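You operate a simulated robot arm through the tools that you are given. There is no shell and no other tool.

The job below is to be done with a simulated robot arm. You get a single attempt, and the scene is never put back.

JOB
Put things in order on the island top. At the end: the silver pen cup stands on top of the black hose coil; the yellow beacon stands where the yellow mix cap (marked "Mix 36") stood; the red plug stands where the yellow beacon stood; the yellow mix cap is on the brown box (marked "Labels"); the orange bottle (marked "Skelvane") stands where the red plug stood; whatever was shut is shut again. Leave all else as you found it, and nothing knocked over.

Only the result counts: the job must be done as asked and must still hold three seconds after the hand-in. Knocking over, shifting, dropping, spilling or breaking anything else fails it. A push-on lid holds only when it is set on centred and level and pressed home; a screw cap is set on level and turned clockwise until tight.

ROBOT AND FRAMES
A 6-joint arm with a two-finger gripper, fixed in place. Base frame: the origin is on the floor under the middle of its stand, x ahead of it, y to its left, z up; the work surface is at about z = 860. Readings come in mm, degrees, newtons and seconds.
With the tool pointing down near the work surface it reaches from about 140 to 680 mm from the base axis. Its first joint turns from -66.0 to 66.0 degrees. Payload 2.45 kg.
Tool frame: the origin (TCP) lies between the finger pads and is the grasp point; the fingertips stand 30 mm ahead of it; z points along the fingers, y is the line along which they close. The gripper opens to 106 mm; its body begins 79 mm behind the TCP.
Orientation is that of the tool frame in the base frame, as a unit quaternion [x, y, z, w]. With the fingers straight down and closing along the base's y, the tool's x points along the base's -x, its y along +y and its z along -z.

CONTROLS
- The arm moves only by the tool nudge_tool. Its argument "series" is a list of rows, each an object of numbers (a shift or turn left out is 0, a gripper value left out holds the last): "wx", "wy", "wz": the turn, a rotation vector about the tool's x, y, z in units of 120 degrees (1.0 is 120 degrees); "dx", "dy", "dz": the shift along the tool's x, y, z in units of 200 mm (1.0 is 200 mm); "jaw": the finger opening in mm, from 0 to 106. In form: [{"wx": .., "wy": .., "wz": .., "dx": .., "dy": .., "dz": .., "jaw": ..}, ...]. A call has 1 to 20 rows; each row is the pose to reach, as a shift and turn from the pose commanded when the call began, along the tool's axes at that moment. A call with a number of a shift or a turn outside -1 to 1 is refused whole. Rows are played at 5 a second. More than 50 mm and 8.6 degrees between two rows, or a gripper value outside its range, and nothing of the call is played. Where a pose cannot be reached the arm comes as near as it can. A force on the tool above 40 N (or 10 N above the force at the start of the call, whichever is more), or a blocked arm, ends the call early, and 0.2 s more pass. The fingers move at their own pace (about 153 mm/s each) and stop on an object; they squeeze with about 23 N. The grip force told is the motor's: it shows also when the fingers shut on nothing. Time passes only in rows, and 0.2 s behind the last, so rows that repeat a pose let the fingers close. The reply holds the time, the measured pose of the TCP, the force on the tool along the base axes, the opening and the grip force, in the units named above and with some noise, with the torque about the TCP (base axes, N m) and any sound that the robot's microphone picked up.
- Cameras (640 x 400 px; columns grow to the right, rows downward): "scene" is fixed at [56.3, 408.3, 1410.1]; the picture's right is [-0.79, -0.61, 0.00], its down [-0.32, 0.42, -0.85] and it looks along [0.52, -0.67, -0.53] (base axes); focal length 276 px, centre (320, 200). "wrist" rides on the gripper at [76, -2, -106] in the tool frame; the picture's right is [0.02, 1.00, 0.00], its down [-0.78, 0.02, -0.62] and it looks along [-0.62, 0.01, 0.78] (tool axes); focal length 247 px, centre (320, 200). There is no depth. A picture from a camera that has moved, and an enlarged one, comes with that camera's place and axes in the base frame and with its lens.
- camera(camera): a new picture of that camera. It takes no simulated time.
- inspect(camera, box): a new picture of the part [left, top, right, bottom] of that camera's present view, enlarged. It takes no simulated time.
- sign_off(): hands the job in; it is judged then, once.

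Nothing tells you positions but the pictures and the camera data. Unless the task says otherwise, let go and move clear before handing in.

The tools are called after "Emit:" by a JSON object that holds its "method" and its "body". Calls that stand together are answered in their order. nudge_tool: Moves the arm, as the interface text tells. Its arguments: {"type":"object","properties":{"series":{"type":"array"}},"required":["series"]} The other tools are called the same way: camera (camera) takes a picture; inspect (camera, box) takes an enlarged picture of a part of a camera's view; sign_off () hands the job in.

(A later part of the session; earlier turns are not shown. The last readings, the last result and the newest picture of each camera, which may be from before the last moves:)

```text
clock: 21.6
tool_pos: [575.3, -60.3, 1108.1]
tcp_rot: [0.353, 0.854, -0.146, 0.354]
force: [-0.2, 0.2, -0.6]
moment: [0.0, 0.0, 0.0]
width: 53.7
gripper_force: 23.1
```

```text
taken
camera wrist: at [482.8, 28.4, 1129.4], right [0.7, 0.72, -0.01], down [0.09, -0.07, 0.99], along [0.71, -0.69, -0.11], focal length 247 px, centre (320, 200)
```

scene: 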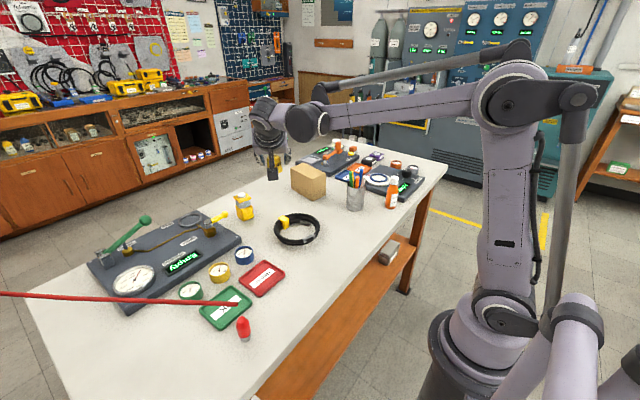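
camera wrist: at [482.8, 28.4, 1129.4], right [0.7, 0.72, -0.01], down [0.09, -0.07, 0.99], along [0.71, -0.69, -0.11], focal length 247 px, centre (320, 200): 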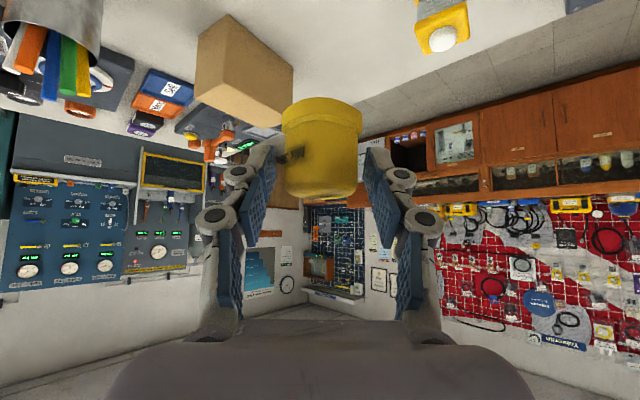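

Now I'll continue to above the box while yawing 20° so that the tool points radially outward.

Emit:
{"method": "nudge_tool", "body": {"series": [{"dx": -0.11, "dy": -0.09, "dz": 0.11, "wx": -0.017, "wz": -0.017}, {"dx": -0.22, "dy": -0.178, "dz": 0.22, "wx": -0.034, "wz": -0.034}, {"dx": -0.33, "dy": -0.266, "dz": 0.33, "wx": -0.051, "wz": -0.051}, {"dx": -0.44, "dy": -0.355, "dz": 0.44, "wx": -0.068, "wz": -0.068}, {"dx": -0.55, "dy": -0.444, "dz": 0.55, "wx": -0.085, "wz": -0.085}, {"dx": -0.66, "dy": -0.532, "dz": 0.66, "wx": -0.102, "wz": -0.102}, {"dx": -0.761, "dy": -0.6187, "dz": 0.761, "wx": -0.118, "wz": -0.118}, {"dx": -0.761, "dy": -0.6187, "dz": 0.761, "wx": -0.118, "wz": -0.118}]}}

Emit:
{"method": "camera", "body": {"camera": "scene"}}

Emit:
{"method": "camera", "body": {"camera": "wrist"}}

```text
clock: 23.4
tool_pos: [639.8, -300.2, 1107.4]
tcp_rot: [0.2, 0.902, -0.083, 0.374]
force: [0.3, -0.1, -0.6]
moment: [0.01, -0.01, -0.02]
width: 54.0
gripper_force: 22.9
```

```text
taken
```

scene: 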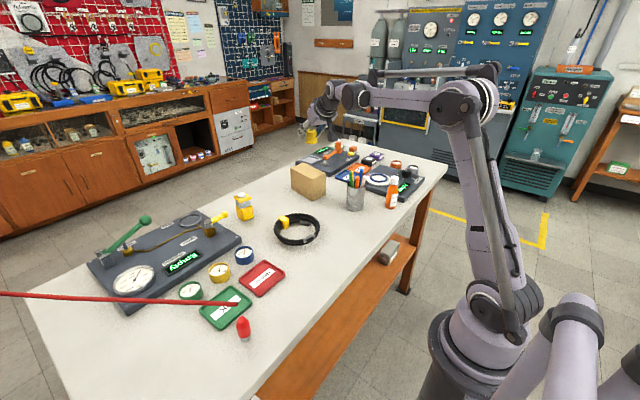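

```text
taken
camera wrist: at [521.6, -248.2, 1128.6], right [0.41, 0.91, -0.01], down [0.11, -0.03, 0.99], along [0.91, -0.41, -0.11], focal length 247 px, centre (320, 200)
```

wrist: 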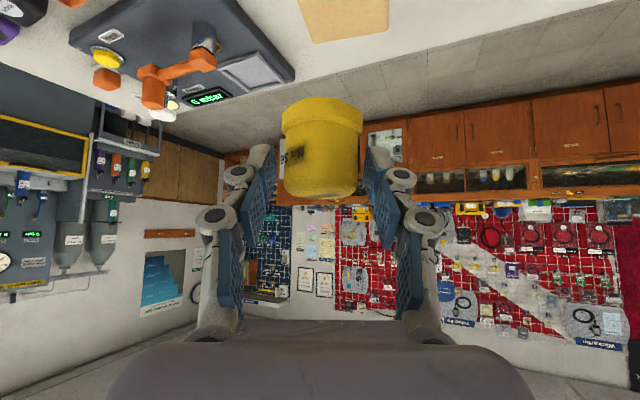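

The box top's far edge agrees with my estimate (centre about (663, −303), top near z 950). I'll descend to just above it.

Emit:
{"method": "nudge_tool", "body": {"series": [{"dx": 0.07, "dy": 0.004, "dz": 0.085}, {"dx": 0.14, "dy": 0.008, "dz": 0.17}, {"dx": 0.21, "dy": 0.012, "dz": 0.255}, {"dx": 0.28, "dy": 0.0165, "dz": 0.34}, {"dx": 0.338, "dy": 0.0165, "dz": 0.421}, {"dx": 0.338, "dy": 0.0165, "dz": 0.421}]}}

Emit:
{"method": "camera", "body": {"camera": "wrist"}}

Emit:
{"method": "inspect", "body": {"camera": "scene", "box": [250, 110, 370, 210]}}

```text
clock: 24.8
tool_pos: [652.2, -303.1, 1000.7]
tcp_rot: [0.2, 0.902, -0.083, 0.374]
force: [1.0, 0.5, 0.0]
moment: [0.06, -0.04, 0.02]
width: 53.9
gripper_force: 23.1
```

```text
taken
camera wrist: at [534.0, -250.0, 1021.9], right [0.41, 0.91, -0.01], down [0.11, -0.03, 0.99], along [0.91, -0.41, -0.11], focal length 247 px, centre (320, 200)
```

wrist: 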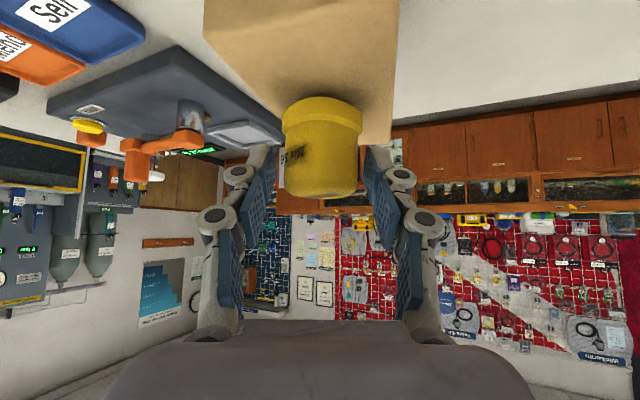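

```text
4.00 times, centred on (310, 160) of scene
camera zoom: at [56.3, 408.3, 1410.1], right [-0.79, -0.61, 0.0], down [-0.32, 0.42, -0.85], along [0.52, -0.67, -0.53], focal length 1102 px, centre (360, 360)
```

zoom: 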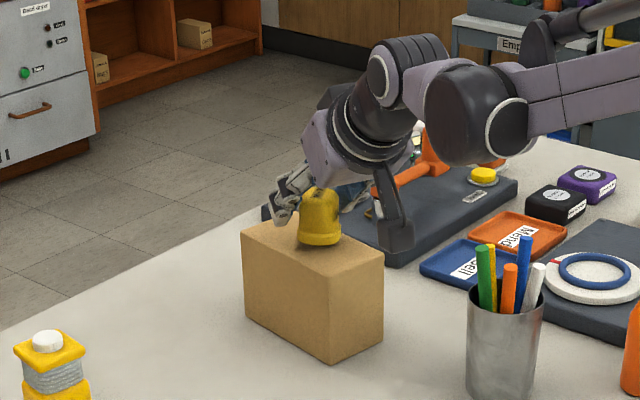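

The cap is over the middle of the box top, about 10 mm above it. I'll lower it in small steps, watching the force.

Emit:
{"method": "nudge_tool", "body": {"series": [{"dx": 0.007, "dz": 0.007}, {"dx": 0.014, "dz": 0.014}, {"dx": 0.021, "dz": 0.021}, {"dx": 0.028, "dz": 0.028}, {"dx": 0.028, "dz": 0.028}]}}

Emit:
{"method": "inspect", "body": {"camera": "wrist", "box": [240, 60, 400, 220]}}

```text
clock: 26.0
tool_pos: [650.4, -302.4, 994.0]
tcp_rot: [0.2, 0.901, -0.083, 0.375]
force: [0.0, 3.0, 11.5]
moment: [-0.23, 0.15, -0.03]
width: 54.3
gripper_force: 22.6
```

```text
2.50 times, centred on (320, 140) of wrist
camera zoom: at [533.9, -249.9, 1014.6], right [0.41, 0.91, -0.01], down [0.11, -0.03, 0.99], along [0.91, -0.41, -0.11], focal length 617 px, centre (320, 350)
```

zoom: 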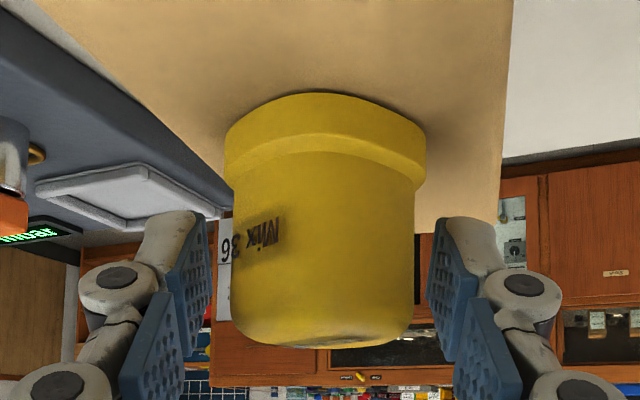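

Contact at about 11 N: the cap is seated on the box. Opening the fingers gently.

Emit:
{"method": "nudge_tool", "body": {"series": [{"dx": -0.002, "dz": -0.002}, {"dx": -0.002, "dz": -0.002, "jaw": 58}, {"dx": -0.002, "dz": -0.002, "jaw": 64}, {"dx": -0.002, "dz": -0.002, "jaw": 74}, {"dx": -0.002, "dz": -0.002, "jaw": 80}, {"dx": -0.002, "dz": -0.002, "jaw": 80}]}}

Emit:
{"method": "inspect", "body": {"camera": "wrist", "box": [200, 40, 440, 220]}}

```text
clock: 27.4
tool_pos: [651.1, -302.6, 995.8]
tcp_rot: [0.2, 0.902, -0.082, 0.374]
force: [-0.3, 0.2, 0.1]
moment: [0.01, 0.01, -0.01]
width: 80.0
gripper_force: 0.0
```

```text
2.22 times, centred on (320, 130) of wrist
camera zoom: at [533.7, -250.0, 1014.7], right [0.41, 0.91, -0.01], down [0.11, -0.03, 0.99], along [0.91, -0.41, -0.11], focal length 549 px, centre (320, 356)
```

zoom: 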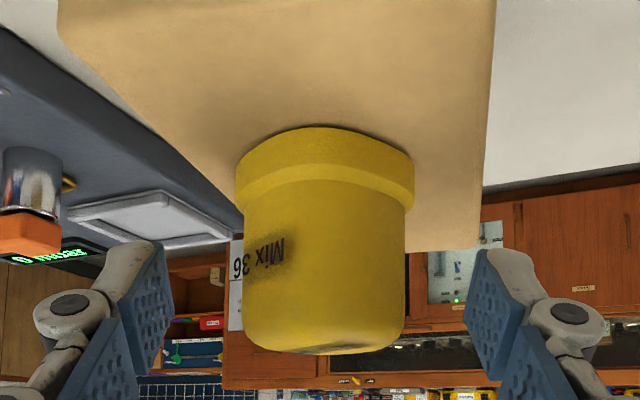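

The cap stands on the box on its own. I'll back off along the tool axis and take a look.

Emit:
{"method": "nudge_tool", "body": {"series": [{"dz": -0.1}, {"dz": -0.2}, {"dz": -0.33}, {"dz": -0.47}, {"dz": -0.62}, {"dz": -0.75}, {"dz": -0.75}]}}

Emit:
{"method": "camera", "body": {"camera": "wrist"}}

Emit:
{"method": "camera", "body": {"camera": "scene"}}

```text
clock: 29.0
tool_pos: [555.7, -257.3, 1100.5]
tcp_rot: [0.2, 0.902, -0.082, 0.374]
force: [-0.2, 0.7, 0.1]
moment: [0.03, 0.02, 0.01]
width: 80.2
gripper_force: 0.0
```

```text
taken
camera wrist: at [437.9, -205.4, 1120.6], right [0.41, 0.91, -0.01], down [0.11, -0.03, 0.99], along [0.91, -0.41, -0.11], focal length 247 px, centre (320, 200)
```

wrist: 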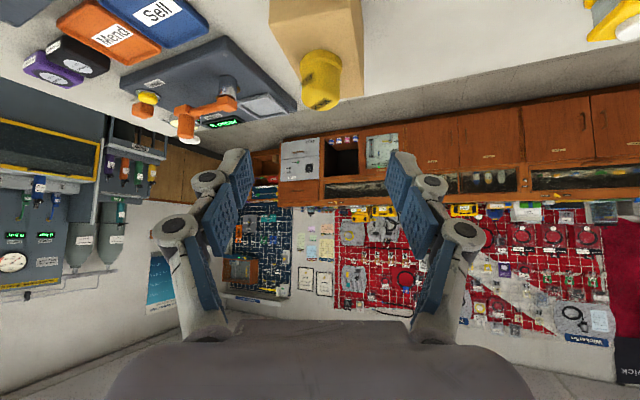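

```text
taken
```

scene: 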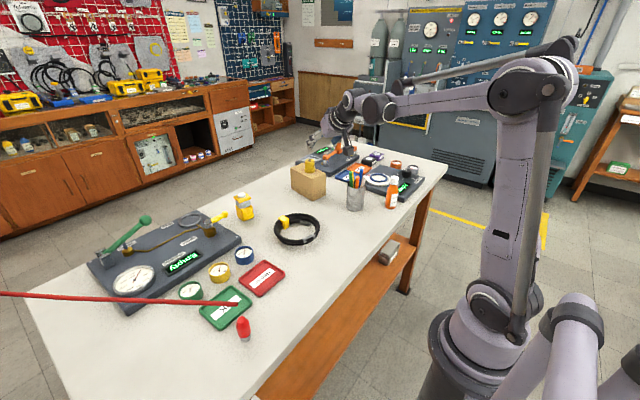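

The cap now rests on the box. Next I'll swing over to face the beacon, with the tool turned to match its faces.

Emit:
{"method": "nudge_tool", "body": {"series": [{"dx": 0.05, "dy": 0.17, "dz": -0.02, "wx": -0.021, "wz": -0.021}, {"dx": 0.1, "dy": 0.34, "dz": -0.04, "wx": -0.042, "wz": -0.042}, {"dx": 0.16, "dy": 0.51, "dz": -0.06, "wx": -0.063, "wz": -0.063}, {"dx": 0.216, "dy": 0.677, "dz": -0.075, "wx": -0.085, "wz": -0.085}, {"dx": 0.216, "dy": 0.677, "dz": -0.075, "wx": -0.085, "wz": -0.085}]}}

Emit:
{"method": "camera", "body": {"camera": "wrist"}}

```text
clock: 30.2
tool_pos: [575.9, -118.2, 1080.4]
tcp_rot: [0.084, 0.92, -0.034, 0.382]
force: [0.2, 0.1, -0.6]
moment: [0.0, 0.01, 0.01]
width: 80.0
gripper_force: 0.0
```

```text
taken
camera wrist: at [448.3, -96.5, 1101.0], right [0.17, 0.99, -0.01], down [0.11, 0.0, 0.99], along [0.98, -0.17, -0.11], focal length 247 px, centre (320, 200)
```

wrist: 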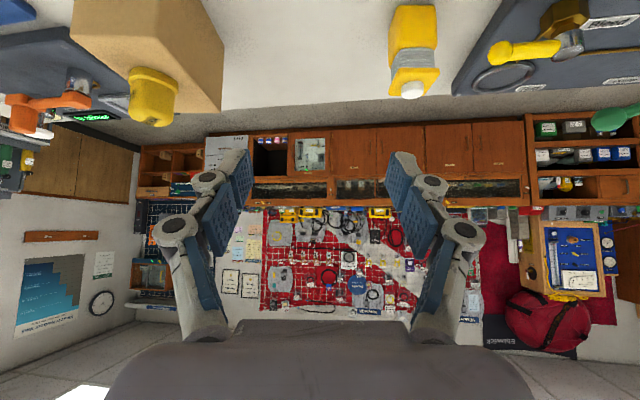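

The beacon's near face looks nearly square-on in this view. Zooming to refine its position and heading.

Emit:
{"method": "inspect", "body": {"camera": "wrist", "box": [360, 0, 470, 110]}}

Emit:
{"method": "inspect", "body": {"camera": "scene", "box": [215, 180, 275, 230]}}

```text
3.64 times, centred on (415, 55) of wrist
camera zoom: at [448.3, -96.5, 1101.0], right [0.17, 0.99, -0.01], down [0.11, 0.0, 0.99], along [0.98, -0.17, -0.11], focal length 898 px, centre (-26, 727)
```

zoom: 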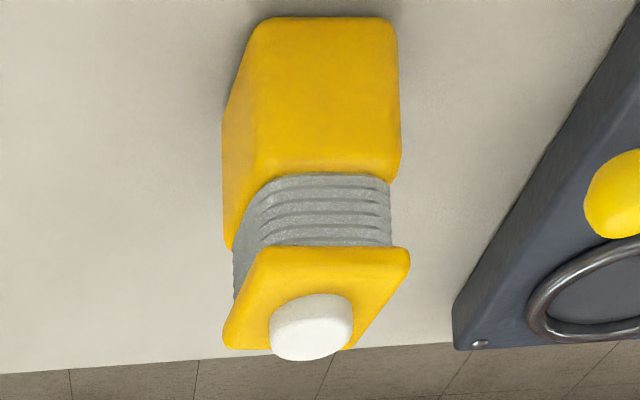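

```text
8.00 times, centred on (245, 205) of scene
camera zoom: at [56.3, 408.3, 1410.1], right [-0.79, -0.61, 0.0], down [-0.32, 0.42, -0.85], along [0.52, -0.67, -0.53], focal length 2204 px, centre (920, 160)
```

zoom: 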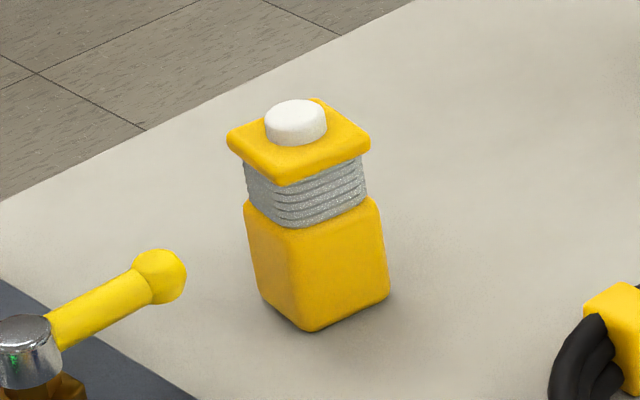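

The beacon's centre is about (728.5, −42), with its face at roughly −9°. I'll move to a pre-grasp point in front of it.

Emit:
{"method": "nudge_tool", "body": {"series": [{"dx": 0.04, "dy": 0.13, "dz": 0.09}, {"dx": 0.08, "dy": 0.26, "dz": 0.18}, {"dx": 0.125, "dy": 0.39, "dz": 0.31}, {"dx": 0.17, "dy": 0.5127, "dz": 0.434}, {"dx": 0.17, "dy": 0.5127, "dz": 0.434}]}}

Emit:
{"method": "camera", "body": {"camera": "wrist"}}

Emit:
{"method": "inspect", "body": {"camera": "wrist", "box": [240, 40, 400, 200]}}

```text
clock: 31.4
tool_pos: [630.4, -24.1, 994.3]
tcp_rot: [0.085, 0.92, -0.034, 0.381]
force: [0.0, -0.2, 0.5]
moment: [0.02, 0.01, 0.01]
width: 79.9
gripper_force: 0.2
```

```text
taken
camera wrist: at [503.4, -2.6, 1014.9], right [0.17, 0.99, -0.01], down [0.11, 0.0, 0.99], along [0.98, -0.17, -0.11], focal length 247 px, centre (320, 200)
```

wrist: 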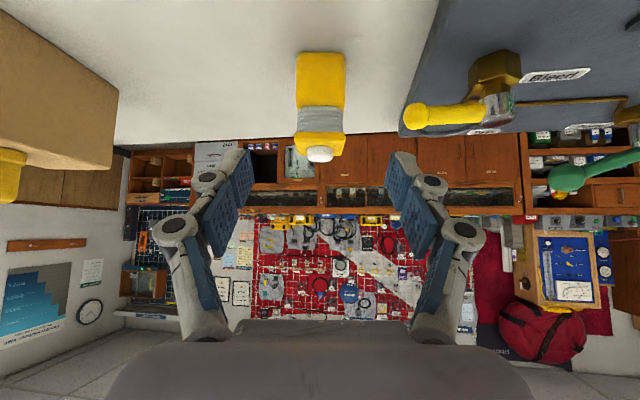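

```text
2.50 times, centred on (320, 120) of wrist
camera zoom: at [503.4, -2.6, 1014.9], right [0.17, 0.99, -0.01], down [0.11, 0.0, 0.99], along [0.98, -0.17, -0.11], focal length 617 px, centre (320, 400)
```

zoom: 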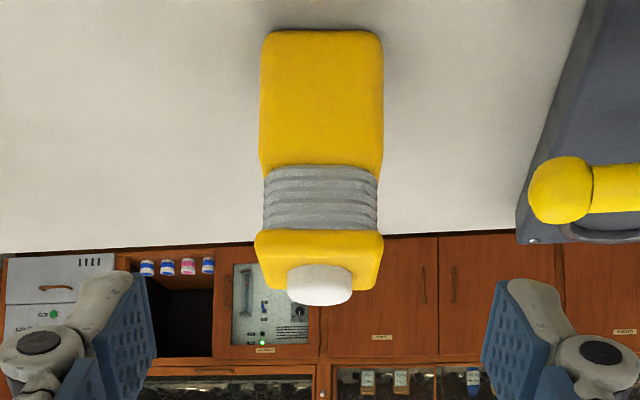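

The beacon sits dead centre between the fingers. I'll advance most of the way with the jaws at 72 mm to stay clear of the lever knob on the left board.

Emit:
{"method": "nudge_tool", "body": {"series": [{"dz": 0.1, "jaw": 72}, {"dz": 0.2, "jaw": 72}, {"dz": 0.3, "jaw": 72}, {"dz": 0.4, "jaw": 72}, {"dz": 0.5, "jaw": 72}, {"dz": 0.58, "jaw": 72}, {"dz": 0.58, "jaw": 72}]}}

Emit:
{"method": "camera", "body": {"camera": "wrist"}}

Emit:
{"method": "inspect", "body": {"camera": "scene", "box": [190, 150, 290, 240]}}

```text
clock: 33.0
tool_pos: [712.2, -38.8, 912.3]
tcp_rot: [0.085, 0.92, -0.035, 0.381]
force: [0.0, 0.1, 0.7]
moment: [0.02, 0.01, -0.03]
width: 72.0
gripper_force: 0.1
```

```text
taken
camera wrist: at [584.2, -17.2, 933.4], right [0.17, 0.99, -0.01], down [0.11, -0.01, 0.99], along [0.98, -0.17, -0.11], focal length 247 px, centre (320, 200)
```

wrist: 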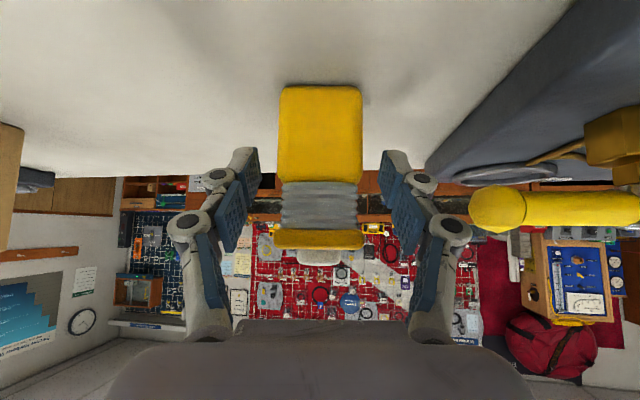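

```text
4.44 times, centred on (240, 195) of scene
camera zoom: at [56.3, 408.3, 1410.1], right [-0.79, -0.61, 0.0], down [-0.32, 0.42, -0.85], along [0.52, -0.67, -0.53], focal length 1224 px, centre (676, 222)
```

zoom: 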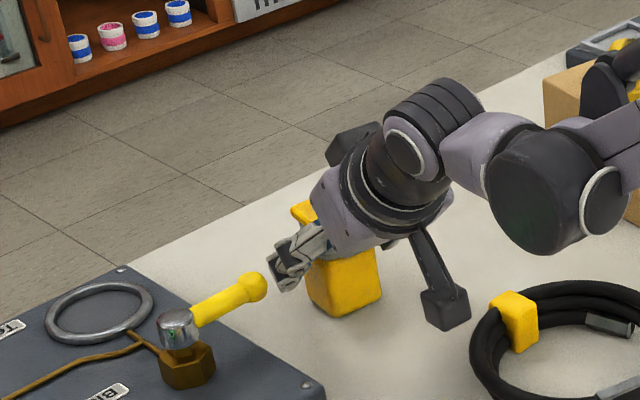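

Clearances look fine: about 30 mm to the lever knob and the camera clear of the coil. Final advance, then close.

Emit:
{"method": "nudge_tool", "body": {"series": [{"dz": 0.06}, {"dz": 0.118}, {"dz": 0.118}, {"dz": 0.118, "jaw": 60}, {"dz": 0.118, "jaw": 50}, {"dz": 0.118, "jaw": 25}, {"dz": 0.118, "jaw": 25}, {"dz": 0.118, "jaw": 25}]}}

Emit:
{"method": "inspect", "body": {"camera": "wrist", "box": [200, 60, 440, 260]}}

Emit:
{"method": "inspect", "body": {"camera": "scene", "box": [190, 150, 290, 240]}}

```text
clock: 34.8
tool_pos: [728.2, -41.3, 895.6]
tcp_rot: [0.085, 0.92, -0.034, 0.382]
force: [-1.2, 0.6, 0.4]
moment: [0.04, -0.05, -0.01]
width: 43.2
gripper_force: 23.0
```

```text
2.00 times, centred on (320, 160) of wrist
camera zoom: at [600.4, -20.0, 917.0], right [0.17, 0.99, -0.01], down [0.11, -0.01, 0.99], along [0.98, -0.17, -0.11], focal length 494 px, centre (320, 280)
```

zoom: 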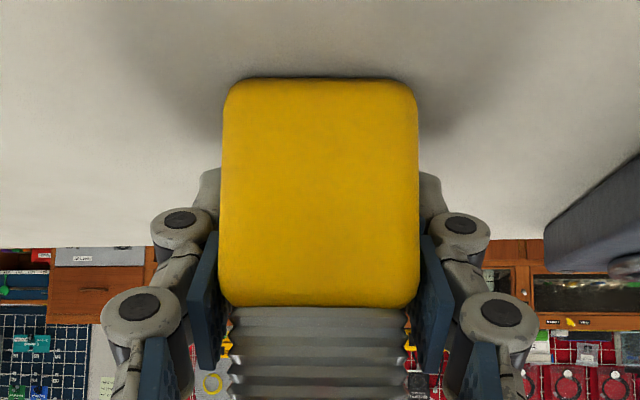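

```text
4.44 times, centred on (240, 195) of scene
camera zoom: at [56.3, 408.3, 1410.1], right [-0.79, -0.61, 0.0], down [-0.32, 0.42, -0.85], along [0.52, -0.67, -0.53], focal length 1224 px, centre (676, 222)
```

zoom: 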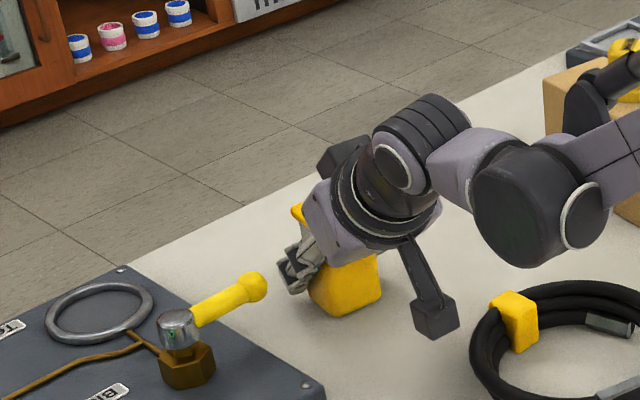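

The beacon is gripped at 43 mm, matching its width. I'll lift it straight up.

Emit:
{"method": "nudge_tool", "body": {"series": [{"dx": -0.03, "dz": -0.03}, {"dx": -0.08, "dz": -0.08}, {"dx": -0.16, "dz": -0.16}, {"dx": -0.26, "dz": -0.26}, {"dx": -0.36, "dz": -0.36}, {"dx": -0.46, "dz": -0.46}, {"dx": -0.56, "dz": -0.56}, {"dx": -0.66, "dz": -0.66}, {"dx": -0.72, "dz": -0.72}, {"dx": -0.72, "dz": -0.72}]}}

Emit:
{"method": "camera", "body": {"camera": "wrist"}}

Emit:
{"method": "camera", "body": {"camera": "scene"}}

```text
clock: 37.0
tool_pos: [727.1, -41.7, 1100.2]
tcp_rot: [0.085, 0.92, -0.034, 0.381]
force: [0.0, -0.7, -1.2]
moment: [0.01, -0.01, 0.0]
width: 43.3
gripper_force: 23.3
```

```text
taken
camera wrist: at [599.8, -20.0, 1121.2], right [0.17, 0.99, -0.01], down [0.11, -0.01, 0.99], along [0.98, -0.17, -0.11], focal length 247 px, centre (320, 200)
```

wrist: 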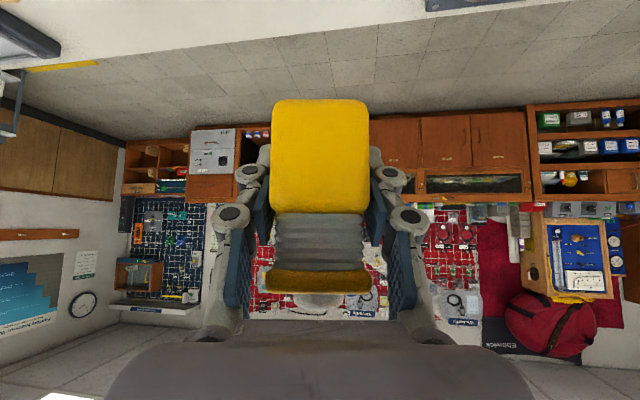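

```text
taken
```

scene: 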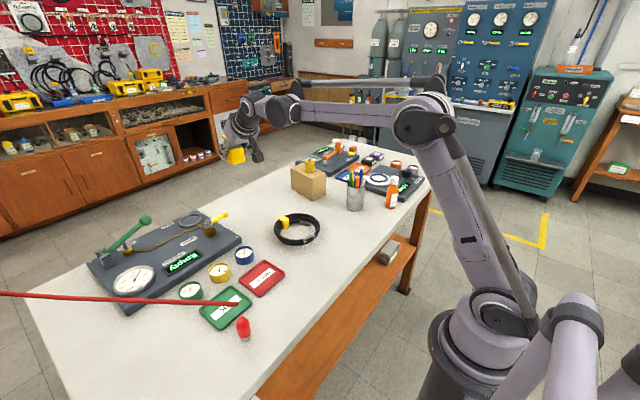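

The beacon is held steadily. I'll carry it at z 1100 toward the mix cap's old place, yawing so that the hand will end up left of the rod.

Emit:
{"method": "nudge_tool", "body": {"series": [{"dx": 0.08, "dy": 0.12, "dz": -0.08, "wx": 0.029, "wz": 0.029}, {"dx": 0.16, "dy": 0.24, "dz": -0.16, "wx": 0.058, "wz": 0.058}, {"dx": 0.245, "dy": 0.36, "dz": -0.245, "wx": 0.087, "wz": 0.087}, {"dx": 0.33, "dy": 0.48, "dz": -0.33, "wx": 0.116, "wz": 0.116}, {"dx": 0.41, "dy": 0.6, "dz": -0.41, "wx": 0.145, "wz": 0.145}, {"dx": 0.495, "dy": 0.72, "dz": -0.495, "wx": 0.175, "wz": 0.175}, {"dx": 0.5765, "dy": 0.8417, "dz": -0.5765, "wx": 0.204, "wz": 0.204}, {"dx": 0.5765, "dy": 0.8417, "dz": -0.5765, "wx": 0.204, "wz": 0.204}]}}

Emit:
{"method": "camera", "body": {"camera": "scene"}}

```text
clock: 38.8
tool_pos: [598.2, 153.3, 1099.8]
tcp_rot: [0.355, 0.853, -0.146, 0.353]
force: [-0.8, -1.0, -1.4]
moment: [0.0, -0.04, -0.01]
width: 43.2
gripper_force: 23.5
```

```text
taken
```

scene: 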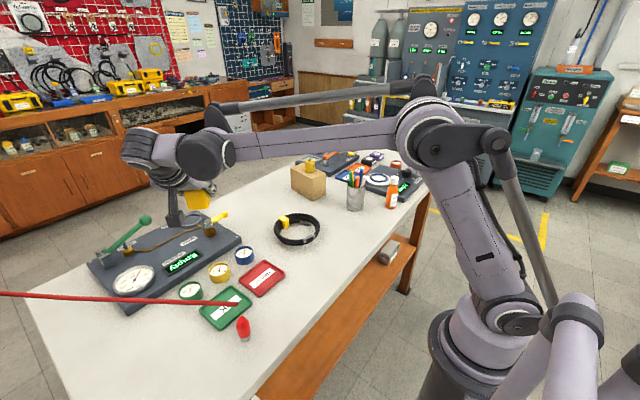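

On course. Continuing over the rod, at a height that leaves about 85 mm of clearance, to the left side.

Emit:
{"method": "nudge_tool", "body": {"series": [{"dx": 0.12, "dy": 0.046, "dz": -0.12}, {"dx": 0.24, "dy": 0.092, "dz": -0.24}, {"dx": 0.36, "dy": 0.138, "dz": -0.36}, {"dx": 0.48, "dy": 0.184, "dz": -0.48}, {"dx": 0.6, "dy": 0.23, "dz": -0.6}, {"dx": 0.72, "dy": 0.276, "dz": -0.72}, {"dx": 0.85, "dy": 0.324, "dz": -0.85}, {"dx": 0.9725, "dy": 0.371, "dz": -0.9725}, {"dx": 0.9725, "dy": 0.371, "dz": -0.9725}]}}

Emit:
{"method": "camera", "body": {"camera": "wrist"}}

Emit:
{"method": "camera", "body": {"camera": "scene"}}

```text
clock: 40.8
tool_pos: [456.1, 401.7, 1099.1]
tcp_rot: [0.355, 0.853, -0.147, 0.354]
force: [0.6, -0.6, -1.7]
moment: [-0.02, -0.02, 0.04]
width: 43.1
gripper_force: 23.3
```

```text
taken
camera wrist: at [363.9, 491.1, 1120.7], right [0.7, 0.72, -0.01], down [0.09, -0.07, 0.99], along [0.71, -0.7, -0.11], focal length 247 px, centre (320, 200)
```

wrist: 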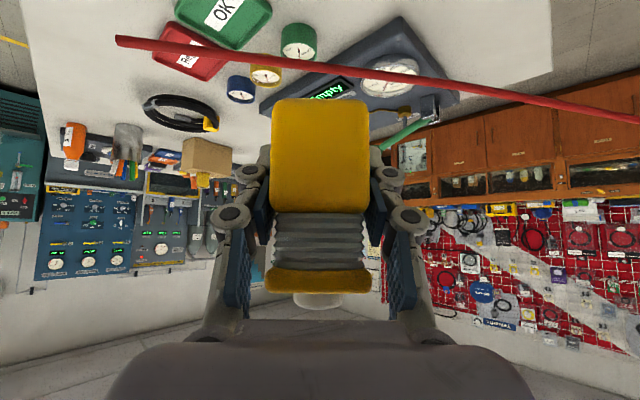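

```text
taken
```

scene: 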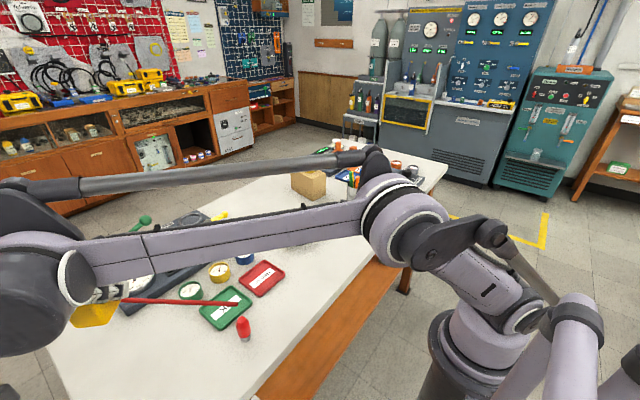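

Safely left of the rod. Descending to a point 120 mm short of the placing spot along the tool axis.

Emit:
{"method": "nudge_tool", "body": {"series": [{"dx": 0.1, "dy": 0.002, "dz": 0.068}, {"dx": 0.2, "dy": 0.004, "dz": 0.135}, {"dx": 0.3, "dy": 0.006, "dz": 0.2}, {"dx": 0.4, "dy": 0.008, "dz": 0.27}, {"dx": 0.4985, "dy": 0.008, "dz": 0.3365}, {"dx": 0.4985, "dy": 0.008, "dz": 0.3365}]}}

Emit:
{"method": "camera", "body": {"camera": "wrist"}}

```text
clock: 42.2
tool_pos: [441.3, 418.4, 979.6]
tcp_rot: [0.355, 0.853, -0.147, 0.354]
force: [0.0, 0.6, -1.0]
moment: [0.0, -0.02, 0.0]
width: 43.5
gripper_force: 23.0
```

```text
taken
camera wrist: at [348.9, 507.7, 1002.3], right [0.7, 0.72, -0.01], down [0.09, -0.07, 0.99], along [0.71, -0.7, -0.11], focal length 247 px, centre (320, 200)
```

wrist: 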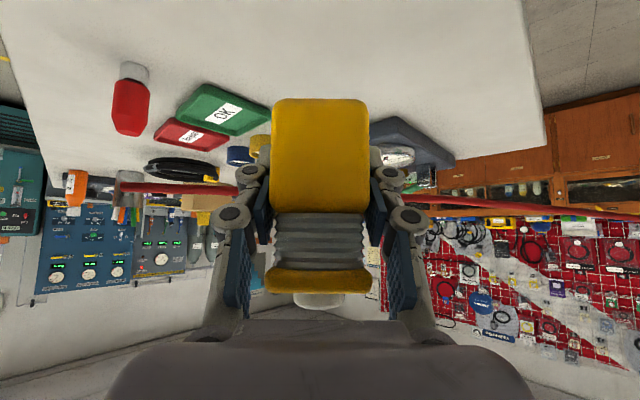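

Going in along the tool axis, stopping about 5 mm above the surface.

Emit:
{"method": "nudge_tool", "body": {"series": [{"dx": -0.003, "dz": 0.1}, {"dx": -0.006, "dz": 0.2}, {"dx": -0.009, "dz": 0.3}, {"dx": -0.012, "dy": 0.002, "dz": 0.4}, {"dx": -0.014, "dy": 0.003, "dz": 0.5}, {"dx": -0.016, "dy": 0.003, "dz": 0.58}, {"dx": -0.016, "dy": 0.003, "dz": 0.58}]}}

Emit:
{"method": "camera", "body": {"camera": "wrist"}}

Emit:
{"method": "camera", "body": {"camera": "scene"}}

```text
clock: 43.8
tool_pos: [501.6, 359.1, 902.0]
tcp_rot: [0.356, 0.853, -0.147, 0.353]
force: [0.0, 0.3, -0.5]
moment: [0.02, -0.02, 0.0]
width: 43.3
gripper_force: 23.0
```

```text
taken
camera wrist: at [409.8, 448.5, 922.7], right [0.7, 0.72, -0.01], down [0.09, -0.07, 0.99], along [0.71, -0.7, -0.11], focal length 247 px, centre (320, 200)
```

wrist: 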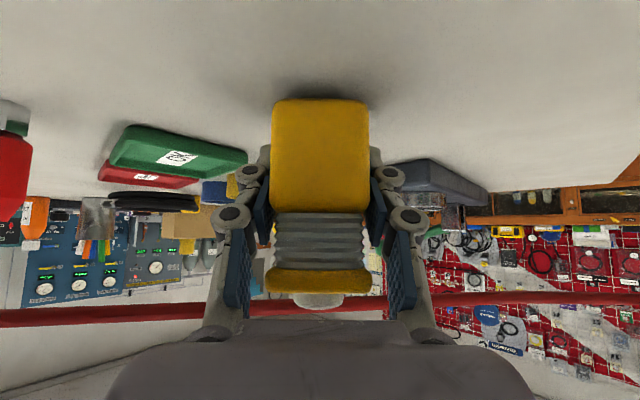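

```text
taken
```

scene: 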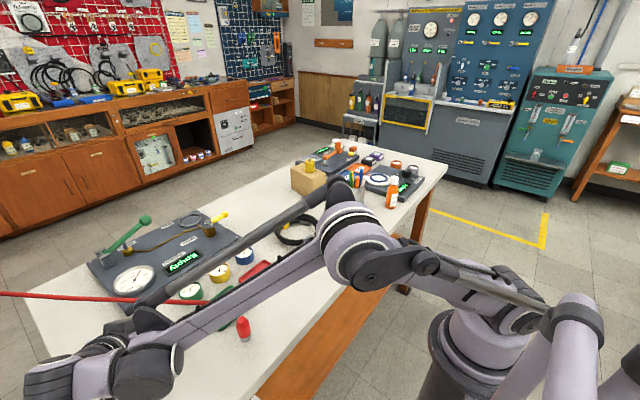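

The beacon is at the spot, about 6 mm above the surface. Lowering vertically in small steps.

Emit:
{"method": "nudge_tool", "body": {"series": [{"dx": 0.006, "dz": 0.006}, {"dx": 0.012, "dz": 0.012}, {"dx": 0.017, "dz": 0.017}, {"dx": 0.022, "dz": 0.022}, {"dx": 0.022, "dz": 0.022}]}}

```text
clock: 45.0
tool_pos: [502.2, 358.7, 896.3]
tcp_rot: [0.355, 0.852, -0.147, 0.354]
force: [-1.6, 0.7, 10.9]
moment: [0.16, -0.04, 0.03]
width: 43.1
gripper_force: 22.8
```

Seated on the surface at 11 N. Releasing.

Emit:
{"method": "nudge_tool", "body": {"series": [{"dx": -0.0015, "dz": -0.0015}, {"dx": -0.0015, "dz": -0.0015, "jaw": 47}, {"dx": -0.0015, "dz": -0.0015, "jaw": 55}, {"dx": -0.0015, "dz": -0.0015, "jaw": 66}, {"dx": -0.0015, "dz": -0.0015, "jaw": 72}, {"dx": -0.0015, "dz": -0.0015, "jaw": 72}]}}

Emit:
{"method": "inspect", "body": {"camera": "wrist", "box": [200, 60, 440, 320]}}

```text
clock: 46.4
tool_pos: [502.0, 358.3, 896.2]
tcp_rot: [0.355, 0.853, -0.146, 0.354]
force: [0.5, 0.3, -0.5]
moment: [-0.04, -0.02, -0.02]
width: 72.1
gripper_force: 0.0
```

```text
1.54 times, centred on (320, 190) of wrist
camera zoom: at [409.4, 448.6, 916.8], right [0.7, 0.72, -0.01], down [0.09, -0.07, 0.99], along [0.71, -0.69, -0.11], focal length 380 px, centre (320, 215)
```

zoom: 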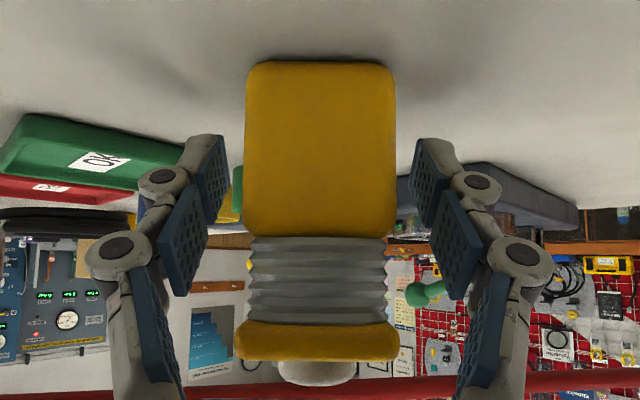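

The beacon stands where the cap was. I'll back off along the tool axis, then rise.

Emit:
{"method": "nudge_tool", "body": {"series": [{"dz": -0.08}, {"dz": -0.18}, {"dz": -0.3}, {"dz": -0.42}, {"dz": -0.54}, {"dz": -0.66}, {"dx": -0.1, "dz": -0.76}, {"dx": -0.2, "dz": -0.86}, {"dx": -0.3, "dz": -0.96}, {"dx": -0.3, "dz": -0.96}]}}

Emit:
{"method": "camera", "body": {"camera": "wrist"}}

Emit:
{"method": "camera", "body": {"camera": "scene"}}

```text
clock: 48.6
tool_pos: [435.2, 425.4, 1074.2]
tcp_rot: [0.355, 0.853, -0.146, 0.354]
force: [0.2, -0.6, -1.1]
moment: [0.02, 0.0, -0.03]
width: 72.0
gripper_force: 0.0
```

```text
taken
camera wrist: at [343.6, 514.9, 1095.7], right [0.7, 0.72, -0.01], down [0.09, -0.07, 0.99], along [0.71, -0.7, -0.11], focal length 247 px, centre (320, 200)
```

wrist: 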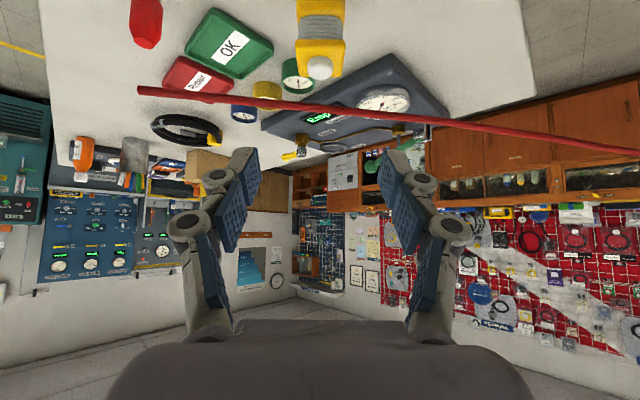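

```text
taken
```

scene: 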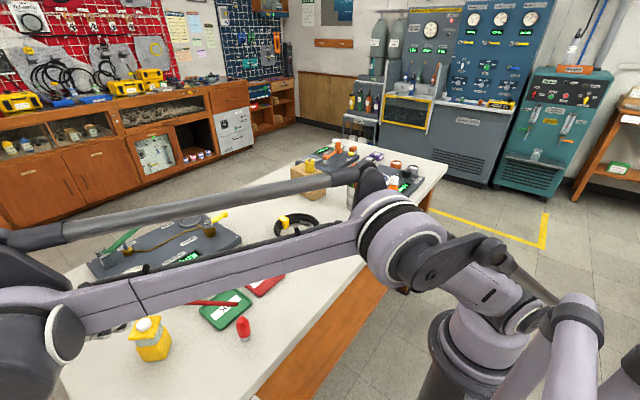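

The beacon stands in the cap's old place. Now I'll swing around to the robot's side of the plug, yawing so the tool points radially outward.

Emit:
{"method": "nudge_tool", "body": {"series": [{"dx": -0.025, "dy": -0.097, "dz": -0.003, "wx": -0.046, "wz": -0.046}, {"dx": -0.05, "dy": -0.194, "dz": -0.006, "wx": -0.092, "wz": -0.092}, {"dx": -0.076, "dy": -0.292, "dz": -0.009, "wx": -0.138, "wz": -0.138}, {"dx": -0.102, "dy": -0.389, "dz": -0.012, "wx": -0.184, "wz": -0.184}, {"dx": -0.127, "dy": -0.486, "dz": -0.0145, "wx": -0.23, "wz": -0.23}, {"dx": -0.152, "dy": -0.583, "dz": -0.017, "wx": -0.276, "wz": -0.276}, {"dx": -0.178, "dy": -0.68, "dz": -0.02, "wx": -0.322, "wz": -0.322}, {"dx": -0.203, "dy": -0.778, "dz": -0.023, "wx": -0.368, "wz": -0.368}, {"dx": -0.229, "dy": -0.875, "dz": -0.026, "wx": -0.414, "wz": -0.414}, {"dx": -0.254, "dy": -0.972, "dz": -0.029, "wx": -0.46, "wz": -0.46}, {"dx": -0.254, "dy": -0.972, "dz": -0.029, "wx": -0.46, "wz": -0.46}]}}

Emit:
{"method": "camera", "body": {"camera": "wrist"}}

Emit:
{"method": "camera", "body": {"camera": "scene"}}

```text
clock: 51.0
tool_pos: [320.8, 265.6, 1114.5]
tcp_rot: [-0.262, 0.886, 0.109, 0.367]
force: [0.0, 0.4, -0.2]
moment: [-0.03, 0.0, 0.01]
width: 71.8
gripper_force: 0.2
```

```text
taken
camera wrist: at [211.8, 192.5, 1134.9], right [-0.56, 0.83, -0.01], down [0.09, 0.07, 0.99], along [0.83, 0.55, -0.11], focal length 247 px, centre (320, 200)
```

wrist: 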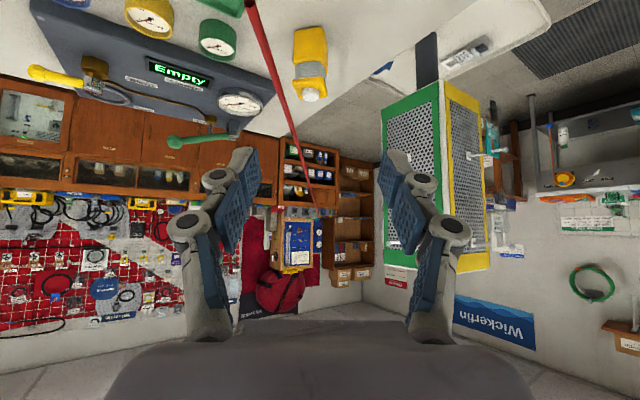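

```text
taken
```

scene: 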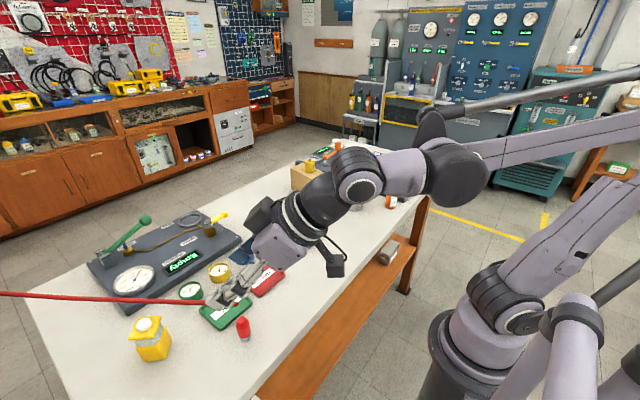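

The tool now points outward at about 33°, from the robot's side of the plug. I'll shift sideways, then descend to a pre-grasp point short of the rod tip.

Emit:
{"method": "nudge_tool", "body": {"series": [{"dx": 0.084, "dy": -0.137, "dz": -0.084}, {"dx": 0.168, "dy": -0.274, "dz": -0.168}, {"dx": 0.29, "dy": -0.274, "dz": -0.046}, {"dx": 0.41, "dy": -0.274, "dz": 0.074}, {"dx": 0.53, "dy": -0.274, "dz": 0.194}, {"dx": 0.651, "dy": -0.274, "dz": 0.315}, {"dx": 0.651, "dy": -0.274, "dz": 0.315}]}}

Emit:
{"method": "camera", "body": {"camera": "wrist"}}

Emit:
{"method": "camera", "body": {"camera": "scene"}}

```text
clock: 52.6
tool_pos: [310.7, 194.4, 977.3]
tcp_rot: [-0.261, 0.886, 0.108, 0.368]
force: [0.3, 1.0, -0.3]
moment: [0.0, 0.02, -0.04]
width: 71.8
gripper_force: 0.0
```

```text
taken
camera wrist: at [202.6, 121.2, 998.1], right [-0.56, 0.83, -0.02], down [0.09, 0.08, 0.99], along [0.83, 0.55, -0.11], focal length 247 px, centre (320, 200)
```

wrist: 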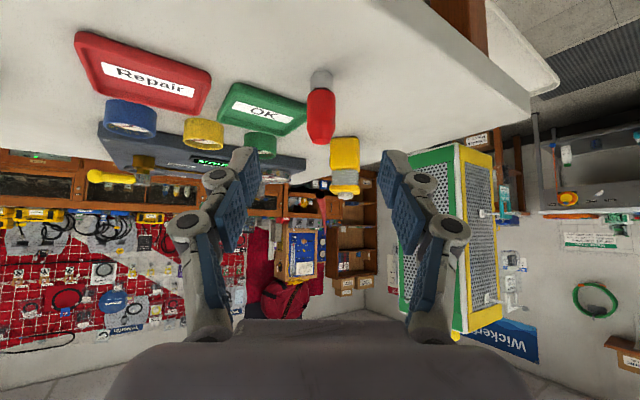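

```text
taken
```

scene: 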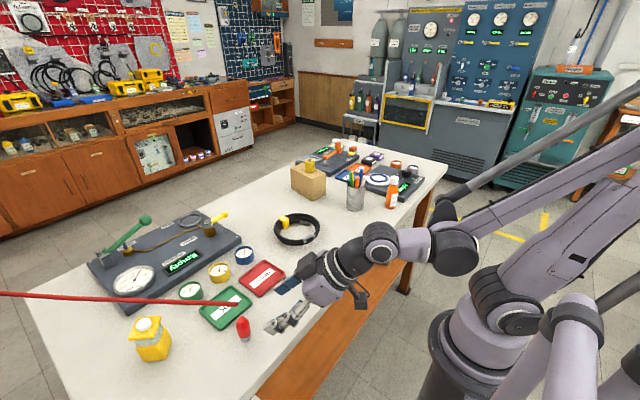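

The plug is centred in view. I'll zoom in to locate the rod tip, which I'm now facing end-on.

Emit:
{"method": "inspect", "body": {"camera": "wrist", "box": [240, 50, 420, 230]}}

Emit:
{"method": "inspect", "body": {"camera": "scene", "box": [200, 240, 380, 360]}}

```text
2.22 times, centred on (330, 140) of wrist
camera zoom: at [202.6, 121.2, 998.1], right [-0.56, 0.83, -0.02], down [0.09, 0.08, 0.99], along [0.83, 0.55, -0.11], focal length 549 px, centre (298, 333)
```

zoom: 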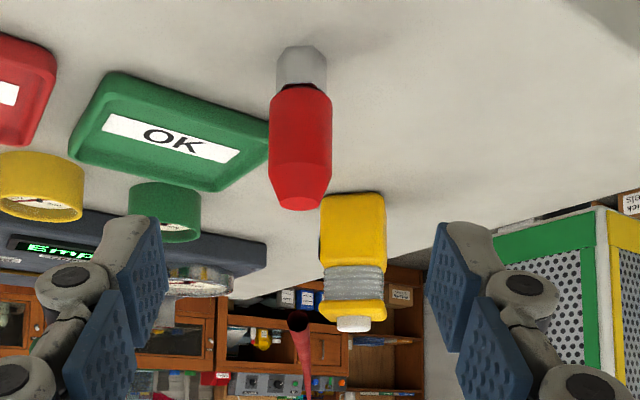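

```text
3.33 times, centred on (290, 300) of scene
camera zoom: at [56.3, 408.3, 1410.1], right [-0.79, -0.61, 0.0], down [-0.32, 0.42, -0.85], along [0.52, -0.67, -0.53], focal length 918 px, centre (420, -133)
```

zoom: 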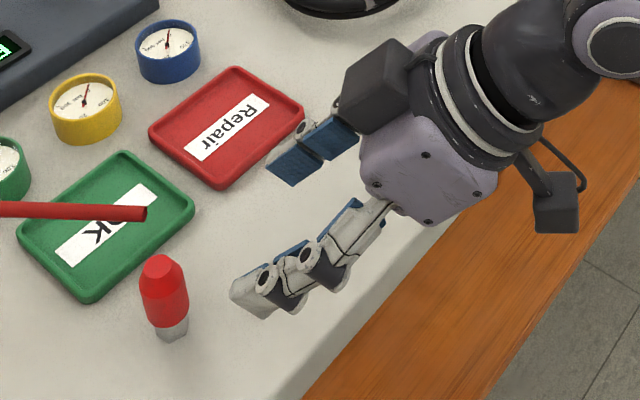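

The rod tip is confirmed at z ≈ 970, right above the plug at (383, 239). The OK tray's edge is close to one finger on this heading, so I'll turn the approach to about 13° to stay clear of the tray.

Emit:
{"method": "nudge_tool", "body": {"series": [{"dx": -0.01, "dy": 0.04, "dz": -0.012, "wx": 0.03, "wz": 0.03, "jaw": 60}, {"dx": -0.02, "dy": 0.08, "dz": -0.024, "wx": 0.06, "wz": 0.06, "jaw": 50}, {"dx": -0.03, "dy": 0.12, "dz": -0.036, "wx": 0.09, "wz": 0.09, "jaw": 45}, {"dx": -0.037, "dy": 0.15, "dz": -0.046, "wx": 0.118, "wz": 0.118, "jaw": 45}, {"dx": -0.037, "dy": 0.15, "dz": -0.046, "wx": 0.118, "wz": 0.118, "jaw": 45}]}}

Emit:
{"method": "camera", "body": {"camera": "wrist"}}

Emit:
{"method": "inspect", "body": {"camera": "wrist", "box": [240, 50, 420, 230]}}

```text
clock: 53.8
tool_pos: [292.7, 218.2, 990.3]
tcp_rot: [-0.103, 0.918, 0.043, 0.381]
force: [-0.3, -0.6, -0.6]
moment: [-0.02, 0.01, 0.02]
width: 45.2
gripper_force: 0.0
```

```text
taken
camera wrist: at [167.2, 187.4, 1010.3], right [-0.24, 0.97, -0.01], down [0.11, 0.04, 0.99], along [0.97, 0.23, -0.11], focal length 247 px, centre (320, 200)
```

wrist: 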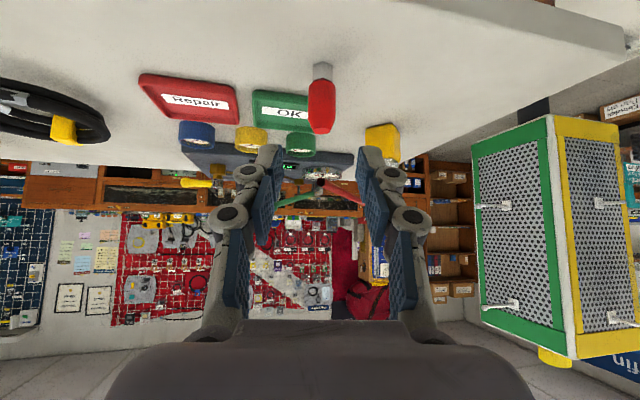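

```text
2.22 times, centred on (330, 140) of wrist
camera zoom: at [167.2, 187.4, 1010.3], right [-0.24, 0.97, -0.01], down [0.11, 0.04, 0.99], along [0.97, 0.23, -0.11], focal length 549 px, centre (298, 333)
```

zoom: 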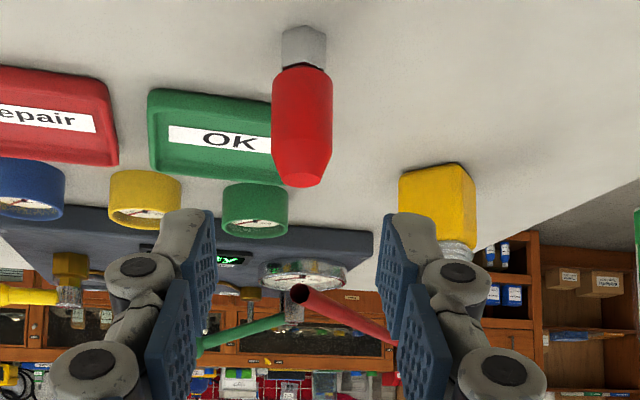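

Tray and finger are now well separated. Advancing toward the plug under the rod tip, in two stages.

Emit:
{"method": "nudge_tool", "body": {"series": [{"dy": 0.002, "dz": 0.1}, {"dy": 0.003, "dz": 0.2}, {"dy": 0.004, "dz": 0.3}, {"dy": 0.005, "dz": 0.4}, {"dy": 0.005, "dz": 0.5}, {"dy": 0.005, "dz": 0.5}]}}

Emit:
{"method": "camera", "body": {"camera": "wrist"}}

Emit:
{"method": "inspect", "body": {"camera": "scene", "box": [180, 250, 340, 360]}}

```text
clock: 55.2
tool_pos: [361.7, 234.8, 919.1]
tcp_rot: [-0.103, 0.918, 0.043, 0.38]
force: [0.2, 0.5, 0.2]
moment: [0.02, 0.01, 0.04]
width: 45.1
gripper_force: 0.1
```

```text
taken
camera wrist: at [236.0, 203.6, 939.3], right [-0.24, 0.97, -0.01], down [0.11, 0.04, 0.99], along [0.97, 0.23, -0.11], focal length 247 px, centre (320, 200)
```

wrist: 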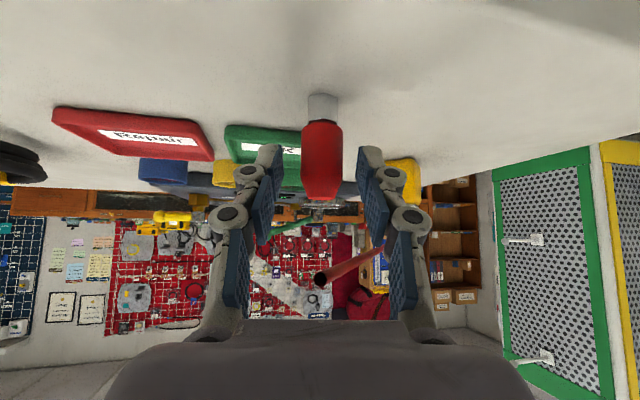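

```text
3.64 times, centred on (260, 305) of scene
camera zoom: at [56.3, 408.3, 1410.1], right [-0.79, -0.61, 0.0], down [-0.32, 0.42, -0.85], along [0.52, -0.67, -0.53], focal length 1002 px, centre (538, -182)
```

zoom: 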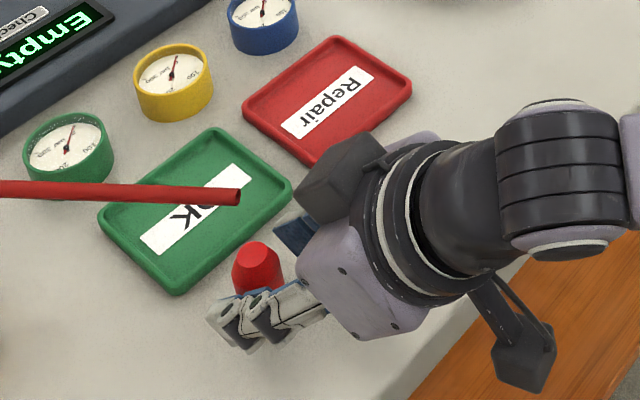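

Rod tip stays about 40 mm from the hand on this path. Final 30 mm, then close on the plug.

Emit:
{"method": "nudge_tool", "body": {"series": [{"dx": -0.003, "dz": 0.05}, {"dx": -0.006, "dz": 0.1}, {"dx": -0.006, "dz": 0.146}, {"dx": -0.006, "dz": 0.146}]}}

Emit:
{"method": "inspect", "body": {"camera": "wrist", "box": [200, 60, 440, 320]}}

Emit:
{"method": "inspect", "body": {"camera": "scene", "box": [180, 250, 340, 360]}}

```text
clock: 56.2
tool_pos: [382.9, 239.8, 899.2]
tcp_rot: [-0.103, 0.918, 0.043, 0.381]
force: [-0.2, -0.4, -0.5]
moment: [0.0, -0.02, -0.01]
width: 44.9
gripper_force: 0.1
```

```text
1.54 times, centred on (320, 190) of wrist
camera zoom: at [256.9, 208.7, 919.3], right [-0.24, 0.97, -0.01], down [0.11, 0.04, 0.99], along [0.97, 0.23, -0.11], focal length 380 px, centre (320, 215)
```

zoom: 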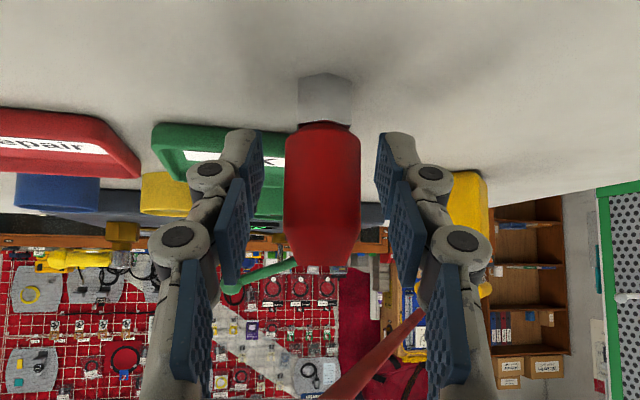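

```text
3.64 times, centred on (260, 305) of scene
camera zoom: at [56.3, 408.3, 1410.1], right [-0.79, -0.61, 0.0], down [-0.32, 0.42, -0.85], along [0.52, -0.67, -0.53], focal length 1002 px, centre (538, -182)
```

zoom: 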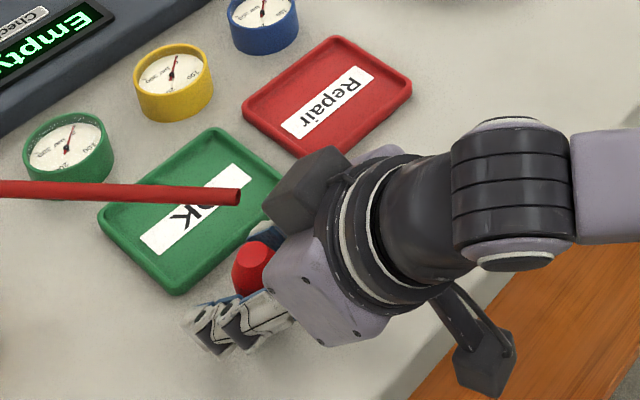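

Well placed, with the rod and tray both clear. Closing on the plug.

Emit:
{"method": "nudge_tool", "body": {"series": [{"jaw": 36}, {"jaw": 30}, {"jaw": 24}, {"jaw": 12}, {"jaw": 12}]}}

Emit:
{"method": "inspect", "body": {"camera": "wrist", "box": [200, 60, 440, 320]}}

```text
clock: 57.4
tool_pos: [382.9, 239.6, 899.3]
tcp_rot: [-0.104, 0.918, 0.044, 0.381]
force: [-0.4, 1.1, 1.4]
moment: [0.03, -0.02, 0.02]
width: 23.6
gripper_force: 22.8
```

```text
1.54 times, centred on (320, 190) of wrist
camera zoom: at [256.9, 208.7, 919.4], right [-0.24, 0.97, -0.01], down [0.11, 0.04, 0.99], along [0.97, 0.23, -0.11], focal length 380 px, centre (320, 215)
```

zoom: 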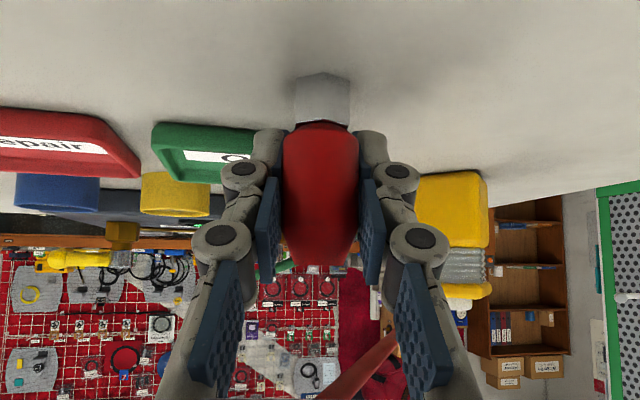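

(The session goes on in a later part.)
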